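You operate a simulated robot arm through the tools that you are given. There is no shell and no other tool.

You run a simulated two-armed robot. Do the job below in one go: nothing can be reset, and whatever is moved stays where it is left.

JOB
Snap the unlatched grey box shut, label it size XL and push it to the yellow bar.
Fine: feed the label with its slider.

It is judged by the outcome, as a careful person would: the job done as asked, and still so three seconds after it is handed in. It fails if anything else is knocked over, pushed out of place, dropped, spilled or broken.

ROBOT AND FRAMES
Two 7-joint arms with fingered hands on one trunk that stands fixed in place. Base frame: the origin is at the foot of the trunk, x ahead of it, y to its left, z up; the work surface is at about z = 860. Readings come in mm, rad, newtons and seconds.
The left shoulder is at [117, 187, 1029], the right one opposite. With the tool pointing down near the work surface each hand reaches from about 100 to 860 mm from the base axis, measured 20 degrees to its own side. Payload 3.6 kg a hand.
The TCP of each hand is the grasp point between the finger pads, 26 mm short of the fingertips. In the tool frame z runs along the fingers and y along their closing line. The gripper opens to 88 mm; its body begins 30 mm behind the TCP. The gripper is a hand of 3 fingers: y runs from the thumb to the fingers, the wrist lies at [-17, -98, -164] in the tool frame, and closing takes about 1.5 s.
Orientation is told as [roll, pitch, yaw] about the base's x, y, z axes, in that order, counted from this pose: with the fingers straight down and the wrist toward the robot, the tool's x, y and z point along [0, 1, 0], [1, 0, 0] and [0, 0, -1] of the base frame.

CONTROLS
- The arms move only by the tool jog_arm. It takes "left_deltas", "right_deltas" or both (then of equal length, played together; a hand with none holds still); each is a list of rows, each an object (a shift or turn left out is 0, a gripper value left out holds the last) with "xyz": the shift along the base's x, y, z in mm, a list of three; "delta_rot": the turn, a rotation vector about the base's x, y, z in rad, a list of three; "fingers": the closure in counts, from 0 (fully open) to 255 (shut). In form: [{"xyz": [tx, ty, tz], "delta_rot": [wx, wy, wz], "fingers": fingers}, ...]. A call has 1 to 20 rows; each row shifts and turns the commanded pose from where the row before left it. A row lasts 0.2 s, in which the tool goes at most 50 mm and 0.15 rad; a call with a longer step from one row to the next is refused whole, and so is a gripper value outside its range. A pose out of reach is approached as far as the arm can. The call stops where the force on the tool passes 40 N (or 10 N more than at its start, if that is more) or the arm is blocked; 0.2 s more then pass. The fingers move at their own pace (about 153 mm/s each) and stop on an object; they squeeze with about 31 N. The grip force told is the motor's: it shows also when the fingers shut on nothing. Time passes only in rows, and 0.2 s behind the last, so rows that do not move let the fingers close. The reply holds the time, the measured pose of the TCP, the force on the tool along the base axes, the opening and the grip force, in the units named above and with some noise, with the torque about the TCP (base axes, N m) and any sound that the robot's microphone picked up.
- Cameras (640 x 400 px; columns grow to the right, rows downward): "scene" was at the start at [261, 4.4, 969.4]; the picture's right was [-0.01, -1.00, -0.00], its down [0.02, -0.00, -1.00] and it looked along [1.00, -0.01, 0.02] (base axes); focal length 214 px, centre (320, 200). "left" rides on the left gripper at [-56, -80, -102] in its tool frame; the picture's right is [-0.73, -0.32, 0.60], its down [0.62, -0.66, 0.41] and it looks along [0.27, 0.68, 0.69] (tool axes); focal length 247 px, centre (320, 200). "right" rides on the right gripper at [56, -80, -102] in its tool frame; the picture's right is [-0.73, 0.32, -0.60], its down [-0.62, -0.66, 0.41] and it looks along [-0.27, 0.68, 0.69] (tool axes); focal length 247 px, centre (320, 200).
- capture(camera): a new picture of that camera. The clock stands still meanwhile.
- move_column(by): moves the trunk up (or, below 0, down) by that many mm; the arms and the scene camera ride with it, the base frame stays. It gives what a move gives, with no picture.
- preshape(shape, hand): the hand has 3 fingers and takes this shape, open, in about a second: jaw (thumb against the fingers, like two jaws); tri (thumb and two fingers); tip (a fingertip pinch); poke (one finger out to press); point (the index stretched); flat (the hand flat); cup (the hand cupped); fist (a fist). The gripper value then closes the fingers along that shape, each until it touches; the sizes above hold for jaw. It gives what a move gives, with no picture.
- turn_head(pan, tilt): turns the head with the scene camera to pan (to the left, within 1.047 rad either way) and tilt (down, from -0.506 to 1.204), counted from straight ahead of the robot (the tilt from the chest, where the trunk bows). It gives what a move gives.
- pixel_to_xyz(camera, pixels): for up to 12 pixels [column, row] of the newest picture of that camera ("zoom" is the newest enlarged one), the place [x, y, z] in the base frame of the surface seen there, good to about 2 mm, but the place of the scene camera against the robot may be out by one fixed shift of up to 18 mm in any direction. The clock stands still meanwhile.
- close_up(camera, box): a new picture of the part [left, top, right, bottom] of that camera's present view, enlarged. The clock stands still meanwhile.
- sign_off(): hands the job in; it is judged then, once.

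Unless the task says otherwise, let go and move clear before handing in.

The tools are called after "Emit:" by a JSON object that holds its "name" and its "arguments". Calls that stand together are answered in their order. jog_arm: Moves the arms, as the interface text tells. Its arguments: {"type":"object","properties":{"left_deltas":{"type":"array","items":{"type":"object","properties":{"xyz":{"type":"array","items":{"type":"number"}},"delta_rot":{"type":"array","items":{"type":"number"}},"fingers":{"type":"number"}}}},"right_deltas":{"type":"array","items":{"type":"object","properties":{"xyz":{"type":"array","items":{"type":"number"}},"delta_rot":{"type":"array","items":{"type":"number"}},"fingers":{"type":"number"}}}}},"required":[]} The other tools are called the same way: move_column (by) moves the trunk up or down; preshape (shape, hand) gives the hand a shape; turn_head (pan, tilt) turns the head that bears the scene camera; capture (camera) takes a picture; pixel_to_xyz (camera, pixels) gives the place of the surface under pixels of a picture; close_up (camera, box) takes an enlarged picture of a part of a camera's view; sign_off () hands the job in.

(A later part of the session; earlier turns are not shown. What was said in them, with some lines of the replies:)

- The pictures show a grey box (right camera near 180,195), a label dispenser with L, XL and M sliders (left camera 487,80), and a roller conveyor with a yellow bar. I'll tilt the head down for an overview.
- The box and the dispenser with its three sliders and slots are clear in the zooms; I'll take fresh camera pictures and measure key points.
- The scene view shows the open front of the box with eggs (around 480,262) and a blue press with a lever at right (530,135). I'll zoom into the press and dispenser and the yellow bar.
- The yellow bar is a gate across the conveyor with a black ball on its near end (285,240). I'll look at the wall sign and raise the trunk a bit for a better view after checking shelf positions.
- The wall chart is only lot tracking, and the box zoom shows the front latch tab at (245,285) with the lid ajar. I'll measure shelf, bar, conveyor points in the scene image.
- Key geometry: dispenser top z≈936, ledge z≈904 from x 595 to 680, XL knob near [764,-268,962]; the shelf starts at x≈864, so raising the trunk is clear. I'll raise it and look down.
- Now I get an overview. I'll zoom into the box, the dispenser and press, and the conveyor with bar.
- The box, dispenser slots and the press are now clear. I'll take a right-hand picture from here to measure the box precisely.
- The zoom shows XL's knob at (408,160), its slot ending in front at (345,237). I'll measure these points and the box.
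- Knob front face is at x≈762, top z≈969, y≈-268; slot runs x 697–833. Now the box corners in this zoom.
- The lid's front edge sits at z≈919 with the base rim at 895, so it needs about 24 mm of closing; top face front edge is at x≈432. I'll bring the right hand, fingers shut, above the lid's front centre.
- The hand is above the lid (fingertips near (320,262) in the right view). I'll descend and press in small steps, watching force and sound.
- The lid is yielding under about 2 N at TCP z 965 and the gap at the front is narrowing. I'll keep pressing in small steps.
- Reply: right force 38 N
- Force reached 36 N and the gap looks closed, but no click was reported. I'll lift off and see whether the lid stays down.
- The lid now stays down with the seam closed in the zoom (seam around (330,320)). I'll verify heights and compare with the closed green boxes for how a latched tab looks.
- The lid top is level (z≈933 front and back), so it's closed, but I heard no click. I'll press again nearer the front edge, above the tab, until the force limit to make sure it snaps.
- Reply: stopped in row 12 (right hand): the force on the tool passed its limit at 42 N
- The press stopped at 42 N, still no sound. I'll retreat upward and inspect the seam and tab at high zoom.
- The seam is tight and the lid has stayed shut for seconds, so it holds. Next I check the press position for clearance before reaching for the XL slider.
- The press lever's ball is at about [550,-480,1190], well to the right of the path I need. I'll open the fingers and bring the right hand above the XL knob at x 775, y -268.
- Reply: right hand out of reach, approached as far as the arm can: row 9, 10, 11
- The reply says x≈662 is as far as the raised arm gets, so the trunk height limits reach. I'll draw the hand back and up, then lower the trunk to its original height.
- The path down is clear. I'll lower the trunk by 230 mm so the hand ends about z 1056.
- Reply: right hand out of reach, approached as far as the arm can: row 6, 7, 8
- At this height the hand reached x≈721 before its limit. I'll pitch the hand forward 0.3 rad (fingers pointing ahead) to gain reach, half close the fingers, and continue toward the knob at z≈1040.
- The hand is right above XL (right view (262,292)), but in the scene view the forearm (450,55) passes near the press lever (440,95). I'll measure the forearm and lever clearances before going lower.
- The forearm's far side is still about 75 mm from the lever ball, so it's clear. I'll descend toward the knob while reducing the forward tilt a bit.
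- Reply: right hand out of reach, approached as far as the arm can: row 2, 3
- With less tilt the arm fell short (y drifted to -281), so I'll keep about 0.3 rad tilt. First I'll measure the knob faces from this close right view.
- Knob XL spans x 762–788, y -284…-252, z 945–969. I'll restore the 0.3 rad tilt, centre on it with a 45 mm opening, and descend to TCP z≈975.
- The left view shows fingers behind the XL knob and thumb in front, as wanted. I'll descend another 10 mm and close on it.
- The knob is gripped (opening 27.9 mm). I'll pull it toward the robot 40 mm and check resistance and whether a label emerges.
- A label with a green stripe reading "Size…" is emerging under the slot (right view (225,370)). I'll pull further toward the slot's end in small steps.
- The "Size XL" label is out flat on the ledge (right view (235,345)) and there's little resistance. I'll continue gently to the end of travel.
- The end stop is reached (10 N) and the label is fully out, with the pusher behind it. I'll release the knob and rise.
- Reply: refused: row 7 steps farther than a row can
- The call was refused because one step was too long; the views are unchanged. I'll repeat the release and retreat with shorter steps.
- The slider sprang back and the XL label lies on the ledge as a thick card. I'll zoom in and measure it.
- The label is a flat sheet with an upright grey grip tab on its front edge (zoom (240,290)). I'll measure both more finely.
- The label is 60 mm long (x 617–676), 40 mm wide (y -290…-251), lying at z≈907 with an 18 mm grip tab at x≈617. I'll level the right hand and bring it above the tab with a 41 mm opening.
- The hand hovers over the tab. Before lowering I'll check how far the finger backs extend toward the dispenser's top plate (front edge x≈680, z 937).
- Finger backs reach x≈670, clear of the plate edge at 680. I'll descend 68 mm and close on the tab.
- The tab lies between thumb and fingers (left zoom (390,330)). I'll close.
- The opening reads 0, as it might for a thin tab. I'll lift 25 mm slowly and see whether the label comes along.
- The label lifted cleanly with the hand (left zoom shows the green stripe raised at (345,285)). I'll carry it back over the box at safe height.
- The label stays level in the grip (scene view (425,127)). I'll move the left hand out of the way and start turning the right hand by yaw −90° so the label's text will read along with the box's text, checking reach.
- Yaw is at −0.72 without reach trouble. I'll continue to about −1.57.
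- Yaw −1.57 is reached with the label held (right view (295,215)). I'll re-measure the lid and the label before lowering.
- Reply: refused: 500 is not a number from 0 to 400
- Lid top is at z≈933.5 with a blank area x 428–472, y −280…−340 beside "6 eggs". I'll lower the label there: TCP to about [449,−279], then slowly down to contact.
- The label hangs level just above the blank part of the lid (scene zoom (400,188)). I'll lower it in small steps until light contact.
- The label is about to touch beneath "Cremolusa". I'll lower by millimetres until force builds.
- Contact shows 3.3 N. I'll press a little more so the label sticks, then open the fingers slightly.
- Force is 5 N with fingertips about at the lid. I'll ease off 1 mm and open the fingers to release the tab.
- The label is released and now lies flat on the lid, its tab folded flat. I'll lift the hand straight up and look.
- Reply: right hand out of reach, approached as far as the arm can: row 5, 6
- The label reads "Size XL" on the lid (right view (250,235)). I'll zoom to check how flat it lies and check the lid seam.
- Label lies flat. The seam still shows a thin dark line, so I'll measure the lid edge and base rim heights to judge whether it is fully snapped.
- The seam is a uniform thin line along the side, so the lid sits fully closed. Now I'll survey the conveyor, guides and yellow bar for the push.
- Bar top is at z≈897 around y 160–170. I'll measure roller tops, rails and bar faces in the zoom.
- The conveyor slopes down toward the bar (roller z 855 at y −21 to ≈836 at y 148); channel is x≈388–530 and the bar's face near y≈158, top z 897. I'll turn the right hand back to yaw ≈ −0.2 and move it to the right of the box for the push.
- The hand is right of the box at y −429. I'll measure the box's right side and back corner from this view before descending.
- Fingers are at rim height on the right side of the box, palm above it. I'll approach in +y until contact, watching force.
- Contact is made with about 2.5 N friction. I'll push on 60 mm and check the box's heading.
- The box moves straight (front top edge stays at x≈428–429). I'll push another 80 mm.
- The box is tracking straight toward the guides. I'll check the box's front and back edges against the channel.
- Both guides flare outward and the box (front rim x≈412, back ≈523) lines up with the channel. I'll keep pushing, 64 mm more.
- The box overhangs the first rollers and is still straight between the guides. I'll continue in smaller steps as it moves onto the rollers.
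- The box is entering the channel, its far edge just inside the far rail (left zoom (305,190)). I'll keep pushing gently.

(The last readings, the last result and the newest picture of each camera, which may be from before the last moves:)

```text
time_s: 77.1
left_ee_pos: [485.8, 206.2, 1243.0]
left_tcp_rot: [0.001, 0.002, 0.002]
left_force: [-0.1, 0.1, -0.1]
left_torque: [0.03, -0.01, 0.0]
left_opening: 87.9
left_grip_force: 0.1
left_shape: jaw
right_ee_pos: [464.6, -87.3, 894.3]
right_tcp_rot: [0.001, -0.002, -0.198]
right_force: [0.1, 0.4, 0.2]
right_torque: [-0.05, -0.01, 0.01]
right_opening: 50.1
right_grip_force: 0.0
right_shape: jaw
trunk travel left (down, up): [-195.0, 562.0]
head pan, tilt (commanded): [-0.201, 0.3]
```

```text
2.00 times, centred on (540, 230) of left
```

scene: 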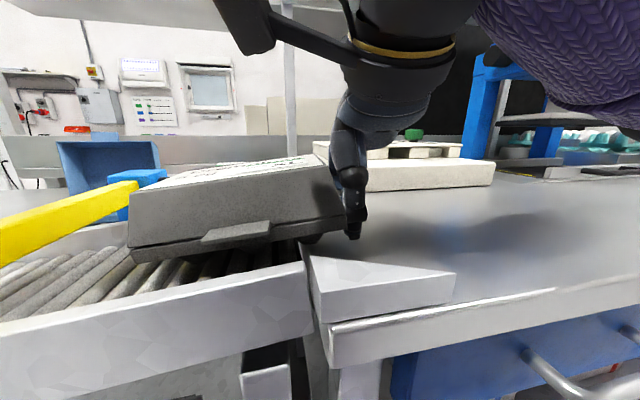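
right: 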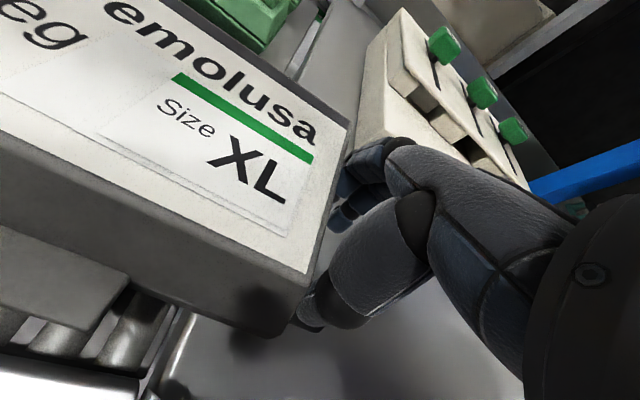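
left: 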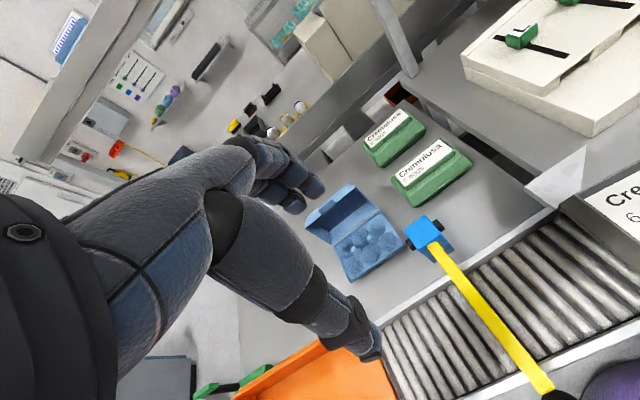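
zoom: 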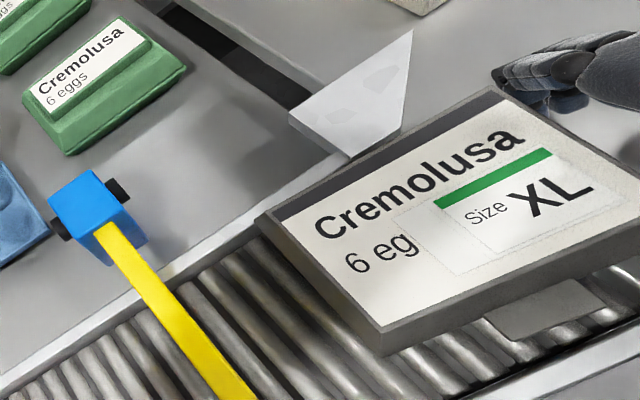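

The front half tipped onto the rollers as expected, rear still on the table edge. I'll continue pushing.

Emit:
{"name": "jog_arm", "arguments": {"right_deltas": [{"xyz": [0, 6, 0]}, {"xyz": [0, 6, 0]}, {"xyz": [0, 6, 0]}, {"xyz": [0, 6, 0]}, {"xyz": [0, 6, 0]}, {"xyz": [0, 0, 0]}]}}

Emit:
{"name": "capture", "arguments": {"camera": "right"}}

Emit:
{"name": "capture", "arguments": {"camera": "scene"}}

Emit:
{"name": "close_up", "arguments": {"camera": "left", "box": [440, 130, 640, 330]}}

```text
time_s: 78.5
left_ee_pos: [484.1, 205.6, 1243.1]
left_tcp_rot: [-0.001, 0.002, 0.0]
left_force: [-0.3, 1.4, 1.4]
left_torque: [-0.01, 0.01, -0.02]
left_opening: 87.8
left_grip_force: 0.1
left_shape: jaw
right_ee_pos: [463.5, -57.8, 893.2]
right_tcp_rot: [0.0, 0.001, -0.199]
right_force: [-0.1, -0.2, -0.3]
right_torque: [-0.02, 0.02, 0.0]
right_opening: 50.1
right_grip_force: 0.1
right_shape: jaw
trunk travel left (down, up): [-195.0, 562.0]
head pan, tilt (commanded): [-0.201, 0.3]
```

```text
taken
```

right: 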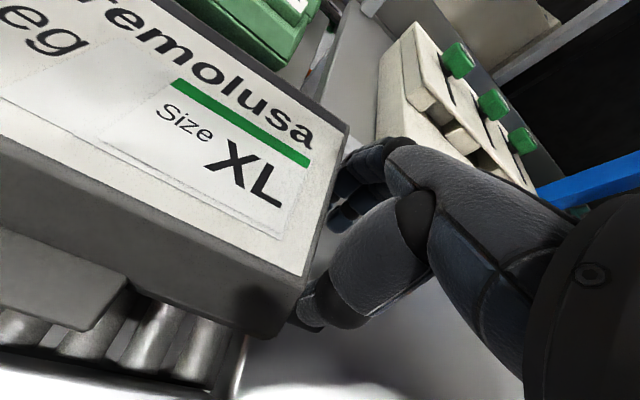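

```text
taken
```

scene: 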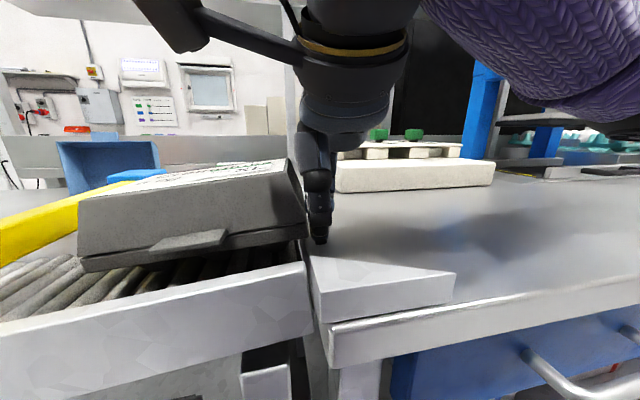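

```text
2.00 times, centred on (540, 230) of left
```

zoom: 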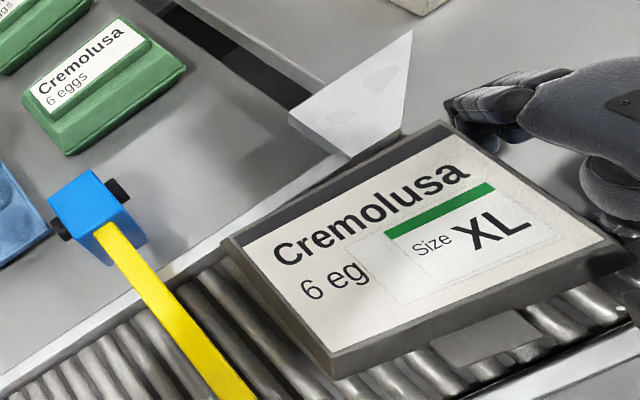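

The box is well in the channel with the rear still on the table edge; about 50 mm remain to the bar. I'll continue.

Emit:
{"name": "jog_arm", "arguments": {"right_deltas": [{"xyz": [0, 5, 0]}, {"xyz": [0, 5, 0]}, {"xyz": [0, 5, 0]}, {"xyz": [0, 5, 0]}, {"xyz": [0, 5, 0]}, {"xyz": [0, 0, 0]}]}}

Emit:
{"name": "capture", "arguments": {"camera": "scene"}}

Emit:
{"name": "close_up", "arguments": {"camera": "left", "box": [440, 130, 640, 330]}}

```text
time_s: 79.9
left_ee_pos: [486.2, 205.4, 1243.4]
left_tcp_rot: [-0.001, 0.002, 0.001]
left_force: [0.4, -1.0, 0.2]
left_torque: [-0.04, 0.01, 0.02]
left_opening: 87.8
left_grip_force: 0.0
left_shape: jaw
right_ee_pos: [463.7, -32.1, 893.6]
right_tcp_rot: [0.002, 0.001, -0.199]
right_force: [0.2, -1.3, 0.0]
right_torque: [-0.01, 0.02, -0.01]
right_opening: 49.8
right_grip_force: 0.1
right_shape: jaw
trunk travel left (down, up): [-195.0, 562.0]
head pan, tilt (commanded): [-0.201, 0.3]
```

```text
taken
```

scene: 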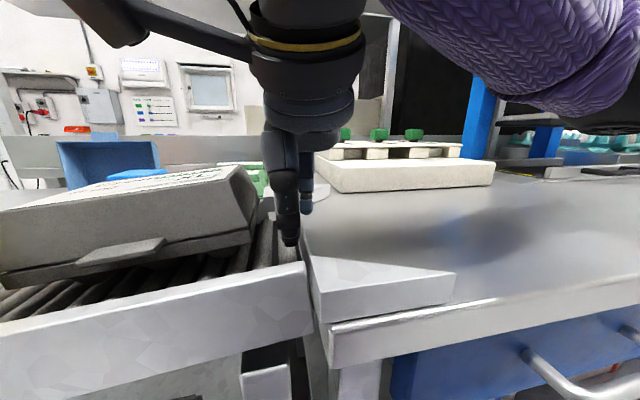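

```text
2.00 times, centred on (540, 230) of left
```

zoom: 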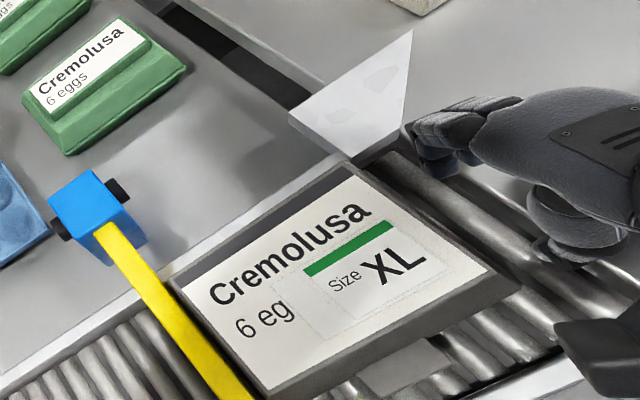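

The box dropped fully onto the rollers and slid ahead of the hand toward the bar. I'll let a moment pass and look whether it touches the bar.

Emit:
{"name": "jog_arm", "arguments": {"right_deltas": [{"xyz": [0, 0, 0]}, {"xyz": [0, 0, 0]}, {"xyz": [0, 0, 0]}, {"xyz": [0, 0, 0]}, {"xyz": [0, 0, 0]}]}}

Emit:
{"name": "capture", "arguments": {"camera": "left"}}

Emit:
{"name": "turn_head", "arguments": {"pan": 0.4, "tilt": 0.4}}

Emit:
{"name": "capture", "arguments": {"camera": "scene"}}

Emit:
{"name": "close_up", "arguments": {"camera": "left", "box": [440, 180, 600, 380]}}

```text
time_s: 81.1
left_ee_pos: [484.5, 205.5, 1242.4]
left_tcp_rot: [0.0, 0.002, 0.003]
left_force: [0.0, 0.7, 0.4]
left_torque: [0.01, -0.03, 0.01]
left_opening: 87.8
left_grip_force: 0.2
left_shape: jaw
right_ee_pos: [465.2, -33.0, 892.8]
right_tcp_rot: [-0.001, 0.0, -0.199]
right_force: [0.5, 1.8, 0.7]
right_torque: [-0.03, -0.02, 0.01]
right_opening: 50.2
right_grip_force: 0.1
right_shape: jaw
trunk travel left (down, up): [-195.0, 562.0]
head pan, tilt (commanded): [-0.201, 0.3]
```

```text
taken
```

left: 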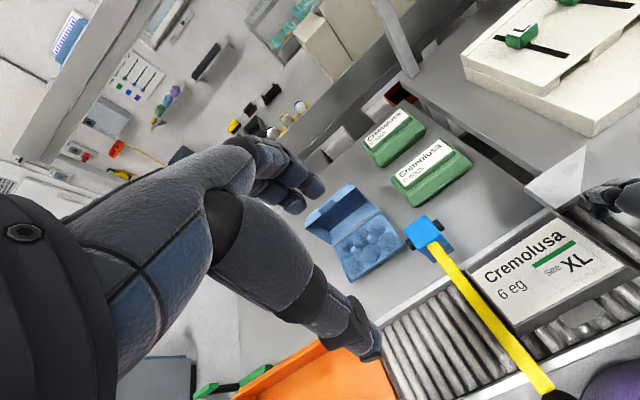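

```text
time_s: 82.1
left_ee_pos: [484.6, 204.2, 1243.1]
left_tcp_rot: [0.0, 0.002, 0.002]
left_force: [-0.3, -0.6, -0.7]
left_torque: [0.04, -0.01, 0.01]
left_opening: 87.5
left_grip_force: 0.1
left_shape: jaw
right_ee_pos: [465.3, -33.5, 893.7]
right_tcp_rot: [0.0, 0.001, -0.197]
right_force: [-0.4, 0.4, 0.4]
right_torque: [0.02, 0.0, 0.02]
right_opening: 50.1
right_grip_force: 0.2
right_shape: jaw
trunk travel left (down, up): [-195.0, 562.0]
head pan, tilt (commanded): [0.4, 0.4]
```

```text
taken
```

scene: 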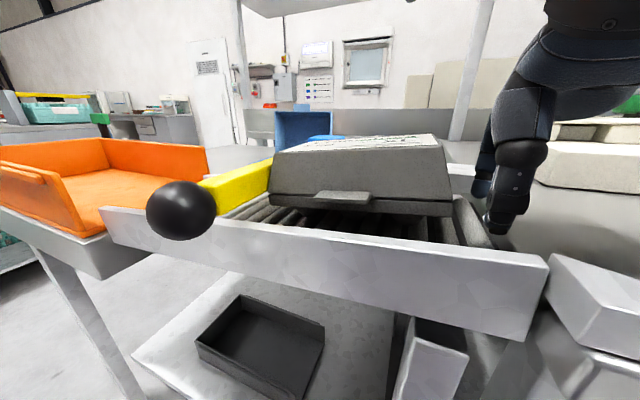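

```text
2.00 times, centred on (520, 280) of left
```

zoom: 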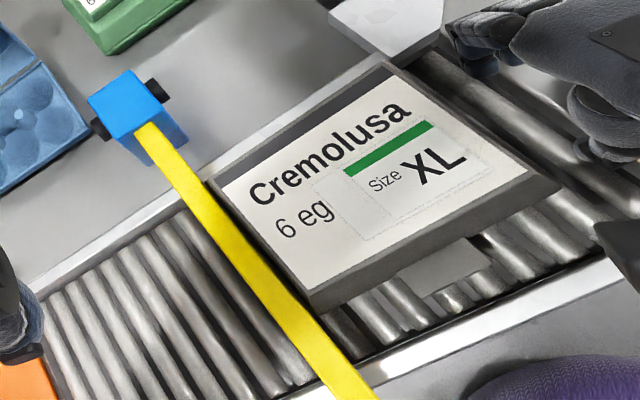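

The box sits beside the bar on the rollers. I'll zoom at the contact region and measure the gap.

Emit:
{"name": "close_up", "arguments": {"camera": "scene", "box": [190, 130, 350, 240]}}

Emit:
{"name": "pixel_to_xyz", "arguments": {"camera": "zoom", "pixels": [[320, 230], [325, 195], [330, 260], [310, 170], [270, 200], [300, 130], [250, 260], [325, 130]]}}

Emit:
{"name": "close_up", "arguments": {"camera": "left", "box": [470, 240, 570, 350]}}

Emit:
{"name": "pixel_to_xyz", "arguments": {"camera": "zoom", "pixels": [[60, 120], [120, 180], [180, 260], [40, 130], [240, 300], [200, 280], [130, 200], [100, 200], [150, 250], [260, 320]]}}

```text
3.64 times, centred on (270, 185) of scene
```

zoom: 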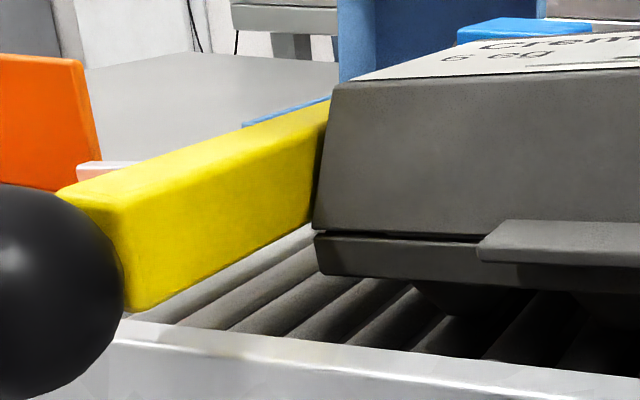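

```text
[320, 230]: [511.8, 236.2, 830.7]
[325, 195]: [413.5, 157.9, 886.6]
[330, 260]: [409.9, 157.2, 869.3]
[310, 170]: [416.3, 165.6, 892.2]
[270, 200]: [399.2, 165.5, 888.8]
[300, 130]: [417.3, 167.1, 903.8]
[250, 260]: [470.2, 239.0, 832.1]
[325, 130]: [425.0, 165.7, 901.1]
```

```text
3.64 times, centred on (520, 295) of left
```

zoom: 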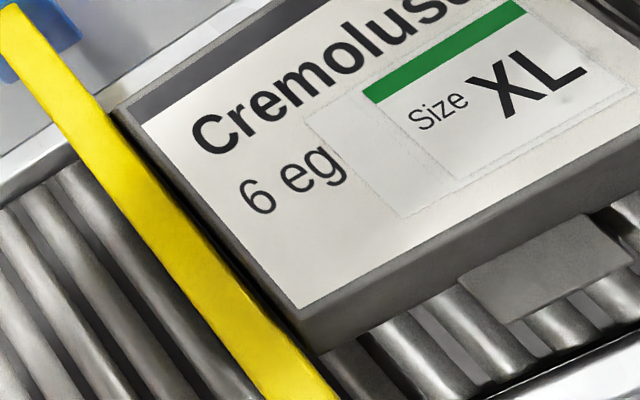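

```text
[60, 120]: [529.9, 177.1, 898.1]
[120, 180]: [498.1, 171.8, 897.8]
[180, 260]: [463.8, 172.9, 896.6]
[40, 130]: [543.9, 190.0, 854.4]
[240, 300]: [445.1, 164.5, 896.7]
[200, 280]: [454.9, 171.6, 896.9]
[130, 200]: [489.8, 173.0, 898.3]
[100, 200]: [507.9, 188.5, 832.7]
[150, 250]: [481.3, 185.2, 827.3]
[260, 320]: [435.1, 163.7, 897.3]
```

The lid's leading lower corner appears to be at the bar (scene zoom (315,228)), gap at most a few mm. I'll follow up with the hand to nudge it gently against the bar and confirm by force.

Emit:
{"name": "jog_arm", "arguments": {"right_deltas": [{"xyz": [0, 6, 0]}, {"xyz": [0, 5, 0]}, {"xyz": [0, 4, 0]}, {"xyz": [0, 3, 0]}, {"xyz": [0, 0, 0]}]}}

Emit:
{"name": "close_up", "arguments": {"camera": "left", "box": [440, 180, 640, 380]}}

Emit:
{"name": "capture", "arguments": {"camera": "right"}}

```text
time_s: 83.3
left_ee_pos: [484.0, 205.1, 1243.2]
left_tcp_rot: [0.0, 0.001, 0.001]
left_force: [-0.6, -0.7, 0.1]
left_torque: [0.03, 0.0, -0.01]
left_opening: 87.9
left_grip_force: 0.0
left_shape: jaw
right_ee_pos: [464.3, -15.1, 893.7]
right_tcp_rot: [0.001, -0.001, -0.2]
right_force: [0.0, 0.2, 0.5]
right_torque: [0.04, 0.01, 0.05]
right_opening: 50.0
right_grip_force: 0.0
right_shape: jaw
trunk travel left (down, up): [-195.0, 562.0]
head pan, tilt (commanded): [0.4, 0.4]
```

```text
2.00 times, centred on (540, 280) of left
```

zoom: 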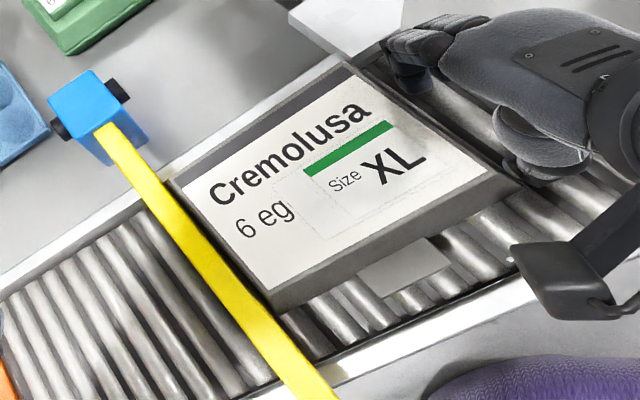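

```text
taken
```

right: 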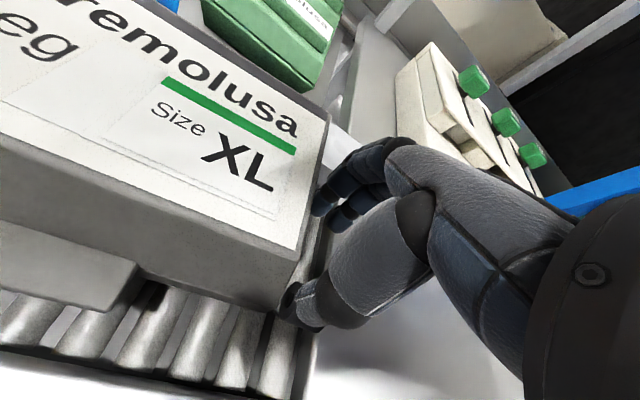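

The fingers are just short of the box's rear side. I'll creep in 2 mm steps.

Emit:
{"name": "jog_arm", "arguments": {"right_deltas": [{"xyz": [0, 2, 0]}, {"xyz": [0, 2, 0]}, {"xyz": [0, 2, 0]}, {"xyz": [0, 0, 0]}]}}

Emit:
{"name": "capture", "arguments": {"camera": "right"}}

```text
time_s: 84.3
left_ee_pos: [484.5, 204.8, 1243.9]
left_tcp_rot: [-0.002, 0.002, 0.002]
left_force: [-0.5, -0.1, -0.2]
left_torque: [-0.01, 0.02, 0.05]
left_opening: 87.9
left_grip_force: 0.0
left_shape: jaw
right_ee_pos: [463.7, -9.0, 894.7]
right_tcp_rot: [0.0, 0.0, -0.2]
right_force: [-1.4, -0.8, 1.1]
right_torque: [-0.02, 0.08, 0.04]
right_opening: 50.2
right_grip_force: 0.1
right_shape: jaw
trunk travel left (down, up): [-195.0, 562.0]
head pan, tilt (commanded): [0.4, 0.4]
```

```text
taken
```

right: 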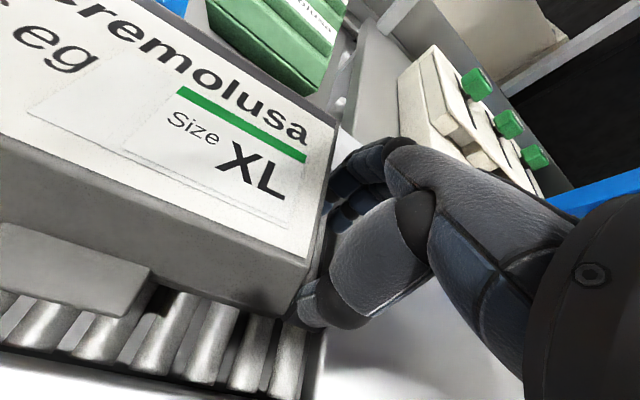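

Nearly in contact (≈1 N). Two more small steps.

Emit:
{"name": "jog_arm", "arguments": {"right_deltas": [{"xyz": [0, 1.5, 0]}, {"xyz": [0, 1.5, 0]}, {"xyz": [0, 0, 0]}]}}

Emit:
{"name": "capture", "arguments": {"camera": "right"}}

Emit:
{"name": "close_up", "arguments": {"camera": "scene", "box": [190, 130, 350, 240]}}

```text
time_s: 85.1
left_ee_pos: [485.6, 204.8, 1244.1]
left_tcp_rot: [0.001, 0.003, 0.0]
left_force: [0.2, -0.6, 0.2]
left_torque: [-0.01, 0.0, 0.0]
left_opening: 87.7
left_grip_force: 0.2
left_shape: jaw
right_ee_pos: [465.5, -5.7, 893.3]
right_tcp_rot: [-0.001, 0.0, -0.198]
right_force: [-1.2, -3.7, 2.2]
right_torque: [-0.08, 0.07, 0.15]
right_opening: 50.0
right_grip_force: 0.1
right_shape: jaw
trunk travel left (down, up): [-195.0, 562.0]
head pan, tilt (commanded): [0.4, 0.4]
```

```text
taken
```

right: 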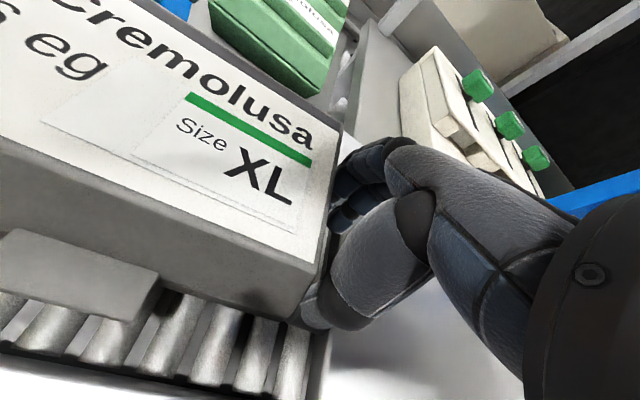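

```text
3.64 times, centred on (270, 185) of scene
```

zoom: 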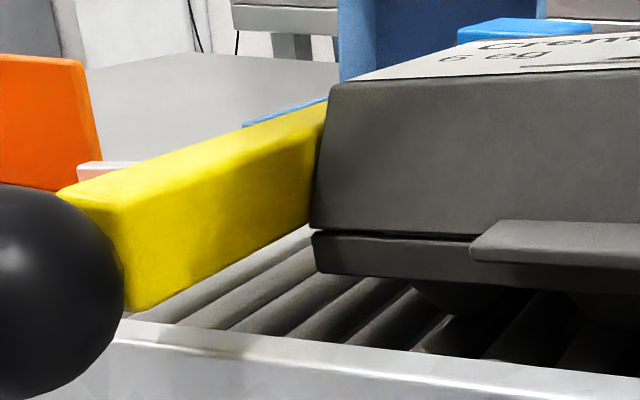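

Force rose to 3.7 N with almost no motion. One more small step to confirm it is firmly against the bar.

Emit:
{"name": "jog_arm", "arguments": {"right_deltas": [{"xyz": [0, 1.5, 0]}, {"xyz": [0, 1, 0]}, {"xyz": [0, 0, 0]}]}}

Emit:
{"name": "close_up", "arguments": {"camera": "scene", "box": [190, 130, 350, 240]}}

Emit:
{"name": "close_up", "arguments": {"camera": "left", "box": [440, 180, 640, 380]}}

```text
time_s: 85.9
left_ee_pos: [484.8, 204.4, 1244.0]
left_tcp_rot: [0.002, 0.002, 0.001]
left_force: [-0.4, 0.7, -0.4]
left_torque: [0.0, -0.03, -0.02]
left_opening: 87.6
left_grip_force: 0.2
left_shape: jaw
right_ee_pos: [465.4, -4.1, 892.8]
right_tcp_rot: [0.0, 0.001, -0.2]
right_force: [0.4, -11.4, 1.5]
right_torque: [-0.11, 0.07, 0.08]
right_opening: 50.0
right_grip_force: 0.1
right_shape: jaw
trunk travel left (down, up): [-195.0, 562.0]
head pan, tilt (commanded): [0.4, 0.4]
```

```text
3.64 times, centred on (270, 185) of scene
```

zoom: 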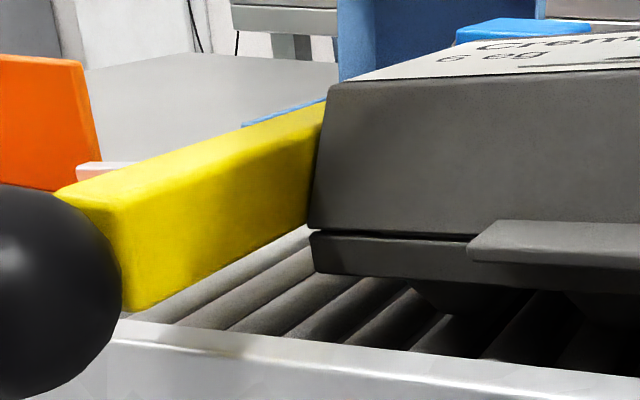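

```text
2.00 times, centred on (540, 280) of left
```

zoom: 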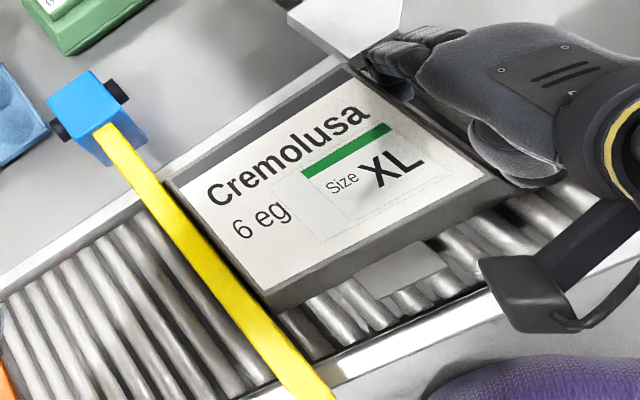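

At 11 N the box hardly moves, so it is firmly against the bar and still latched. I'll back the hand off in −y, then rise clear.

Emit:
{"name": "jog_arm", "arguments": {"right_deltas": [{"xyz": [0, -6, 0]}, {"xyz": [0, -15, 0]}, {"xyz": [0, -25, 0]}, {"xyz": [0, -20, 20]}, {"xyz": [0, -10, 40]}, {"xyz": [0, -10, 45]}, {"xyz": [-10, -35, 30]}, {"xyz": [-20, -40, 15]}, {"xyz": [-20, -40, 10]}, {"xyz": [0, 0, 0]}]}}

Emit:
{"name": "capture", "arguments": {"camera": "scene"}}

Emit:
{"name": "close_up", "arguments": {"camera": "left", "box": [440, 180, 640, 380]}}

Emit:
{"name": "close_up", "arguments": {"camera": "scene", "box": [190, 110, 480, 250]}}

```text
time_s: 88.1
left_ee_pos: [485.0, 206.1, 1242.5]
left_tcp_rot: [0.001, 0.002, 0.002]
left_force: [0.0, -0.2, -0.6]
left_torque: [0.0, 0.01, 0.03]
left_opening: 87.6
left_grip_force: 0.1
left_shape: jaw
right_ee_pos: [416.5, -203.1, 1051.7]
right_tcp_rot: [-0.001, 0.001, -0.197]
right_force: [0.4, 0.2, 0.0]
right_torque: [-0.04, -0.01, 0.01]
right_opening: 50.3
right_grip_force: 0.1
right_shape: jaw
trunk travel left (down, up): [-195.0, 562.0]
head pan, tilt (commanded): [0.4, 0.4]
```

```text
taken
```

scene: 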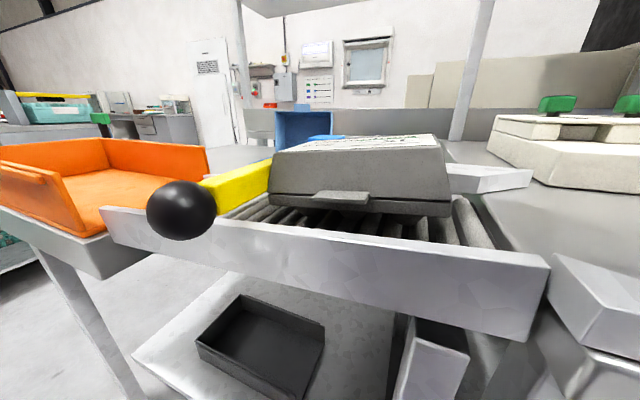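

```text
2.00 times, centred on (540, 280) of left
```

zoom: 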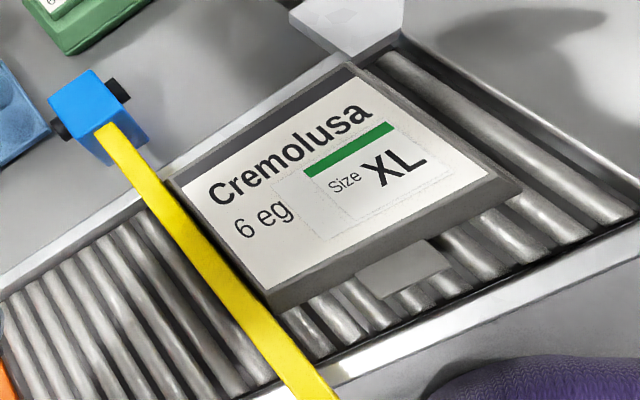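

```text
2.21 times, centred on (335, 180) of scene
```

zoom: 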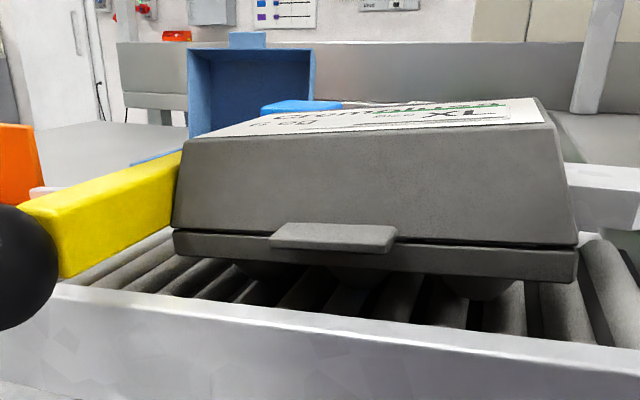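

The hand is clear and the lid is shut with the label on. I'll repeat the contact zoom to check the box stayed at the bar after release.

Emit:
{"name": "close_up", "arguments": {"camera": "scene", "box": [190, 130, 350, 240]}}

Emit:
{"name": "pixel_to_xyz", "arguments": {"camera": "zoom", "pixels": [[316, 222], [320, 215], [318, 255], [280, 170], [305, 150], [290, 200], [300, 190], [315, 245]]}}

Emit:
{"name": "close_up", "arguments": {"camera": "left", "box": [470, 240, 570, 350]}}

```text
3.64 times, centred on (270, 185) of scene
```

zoom: 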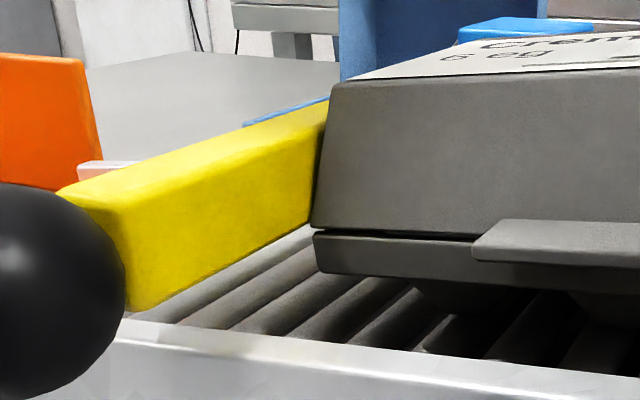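

```text
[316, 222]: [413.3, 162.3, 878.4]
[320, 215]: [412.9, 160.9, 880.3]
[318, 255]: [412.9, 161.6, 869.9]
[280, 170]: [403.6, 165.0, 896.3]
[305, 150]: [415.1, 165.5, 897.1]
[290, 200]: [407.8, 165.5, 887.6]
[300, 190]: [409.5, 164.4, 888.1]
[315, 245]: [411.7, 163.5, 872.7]
```

```text
3.64 times, centred on (520, 295) of left
```

zoom: 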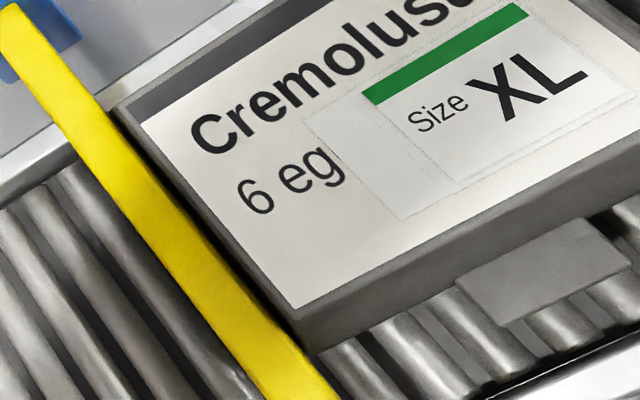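

The box's leading edge (y≈163.5) meets the bar face (y≈165) within measuring noise, lid closed, label flat, and the hands are clear. A last check that nothing drifts over a second, with an overview.

Emit:
{"name": "jog_arm", "arguments": {"right_deltas": [{"xyz": [-10, -30, 10]}, {"xyz": [-10, -30, 10]}, {"xyz": [0, 0, 0]}, {"xyz": [0, 0, 0]}, {"xyz": [0, 0, 0]}]}}

Emit:
{"name": "turn_head", "arguments": {"pan": -0.15, "tilt": 0.2}}

Emit:
{"name": "capture", "arguments": {"camera": "scene"}}

Emit:
{"name": "capture", "arguments": {"camera": "left"}}

```text
time_s: 89.3
left_ee_pos: [485.0, 206.3, 1243.5]
left_tcp_rot: [0.0, 0.001, 0.003]
left_force: [0.2, -0.1, 0.3]
left_torque: [0.0, 0.02, 0.01]
left_opening: 87.5
left_grip_force: 0.0
left_shape: jaw
right_ee_pos: [394.7, -262.8, 1072.9]
right_tcp_rot: [0.001, 0.001, -0.198]
right_force: [-0.2, 0.7, 0.6]
right_torque: [0.0, 0.02, 0.0]
right_opening: 50.0
right_grip_force: 0.0
right_shape: jaw
trunk travel left (down, up): [-195.0, 562.0]
head pan, tilt (commanded): [0.4, 0.4]
```

```text
time_s: 90.3
left_ee_pos: [484.9, 206.7, 1242.9]
left_tcp_rot: [0.001, 0.001, 0.002]
left_force: [0.7, 0.3, 0.5]
left_torque: [0.0, -0.02, 0.0]
left_opening: 87.9
left_grip_force: 0.1
left_shape: jaw
right_ee_pos: [395.4, -262.9, 1071.5]
right_tcp_rot: [0.0, 0.0, -0.198]
right_force: [1.3, 0.5, 0.3]
right_torque: [-0.04, 0.02, -0.01]
right_opening: 50.3
right_grip_force: 0.0
right_shape: jaw
trunk travel left (down, up): [-195.0, 562.0]
head pan, tilt (commanded): [-0.15, 0.201]
```

```text
taken
```

scene: 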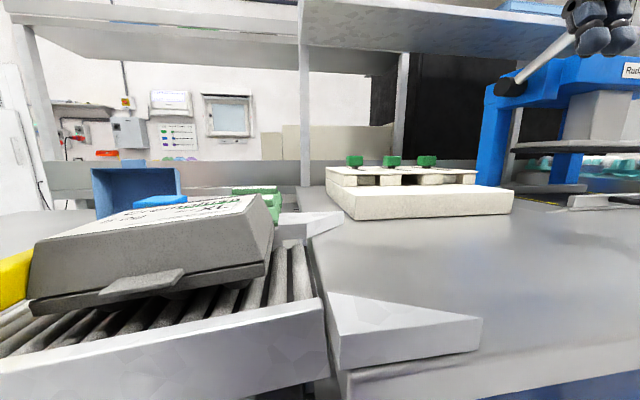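

```text
taken
```

left: 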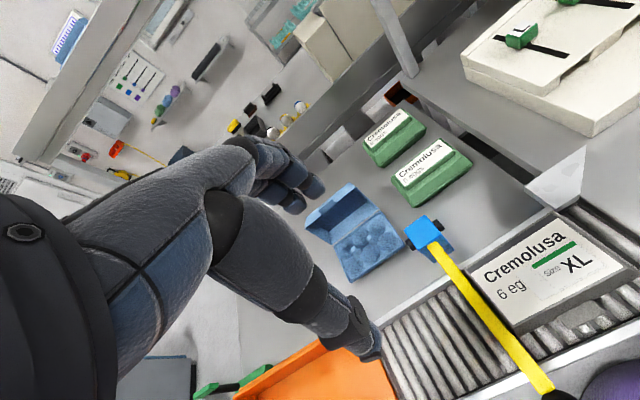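

The box rests against the yellow bar, shut, with its "Size XL" label on the lid (left view (560,262)). The dispenser, green boxes and press are undisturbed and both hands are clear, so I'm handing in.

Emit:
{"name": "sign_off", "arguments": {}}

```text
The job is handed in.
```

The grey box is shut, carries the Size XL label on its lid, and rests against the yellow bar on the rollers. I have handed the job in.

- **Lid:** I pressed it down twice, up to about 42 N. It stayed closed through the rest of the job, including the drop onto the rollers. The microphone picked up no click, and I did not try lifting the tab, so I judge the latch caught from the lid staying shut.
- **Label:** I fed it with the XL slider, which sprang back by itself. The label is stuck flat on the blank part of the lid. Its grip tab folded down over the "gs" of "6 eggs".
- **Position:** The box touches the bar to within a millimetre or two. A gentle final push met firm resistance at 11 N.

Nothing else looked disturbed in the last pictures, and both hands are clear.
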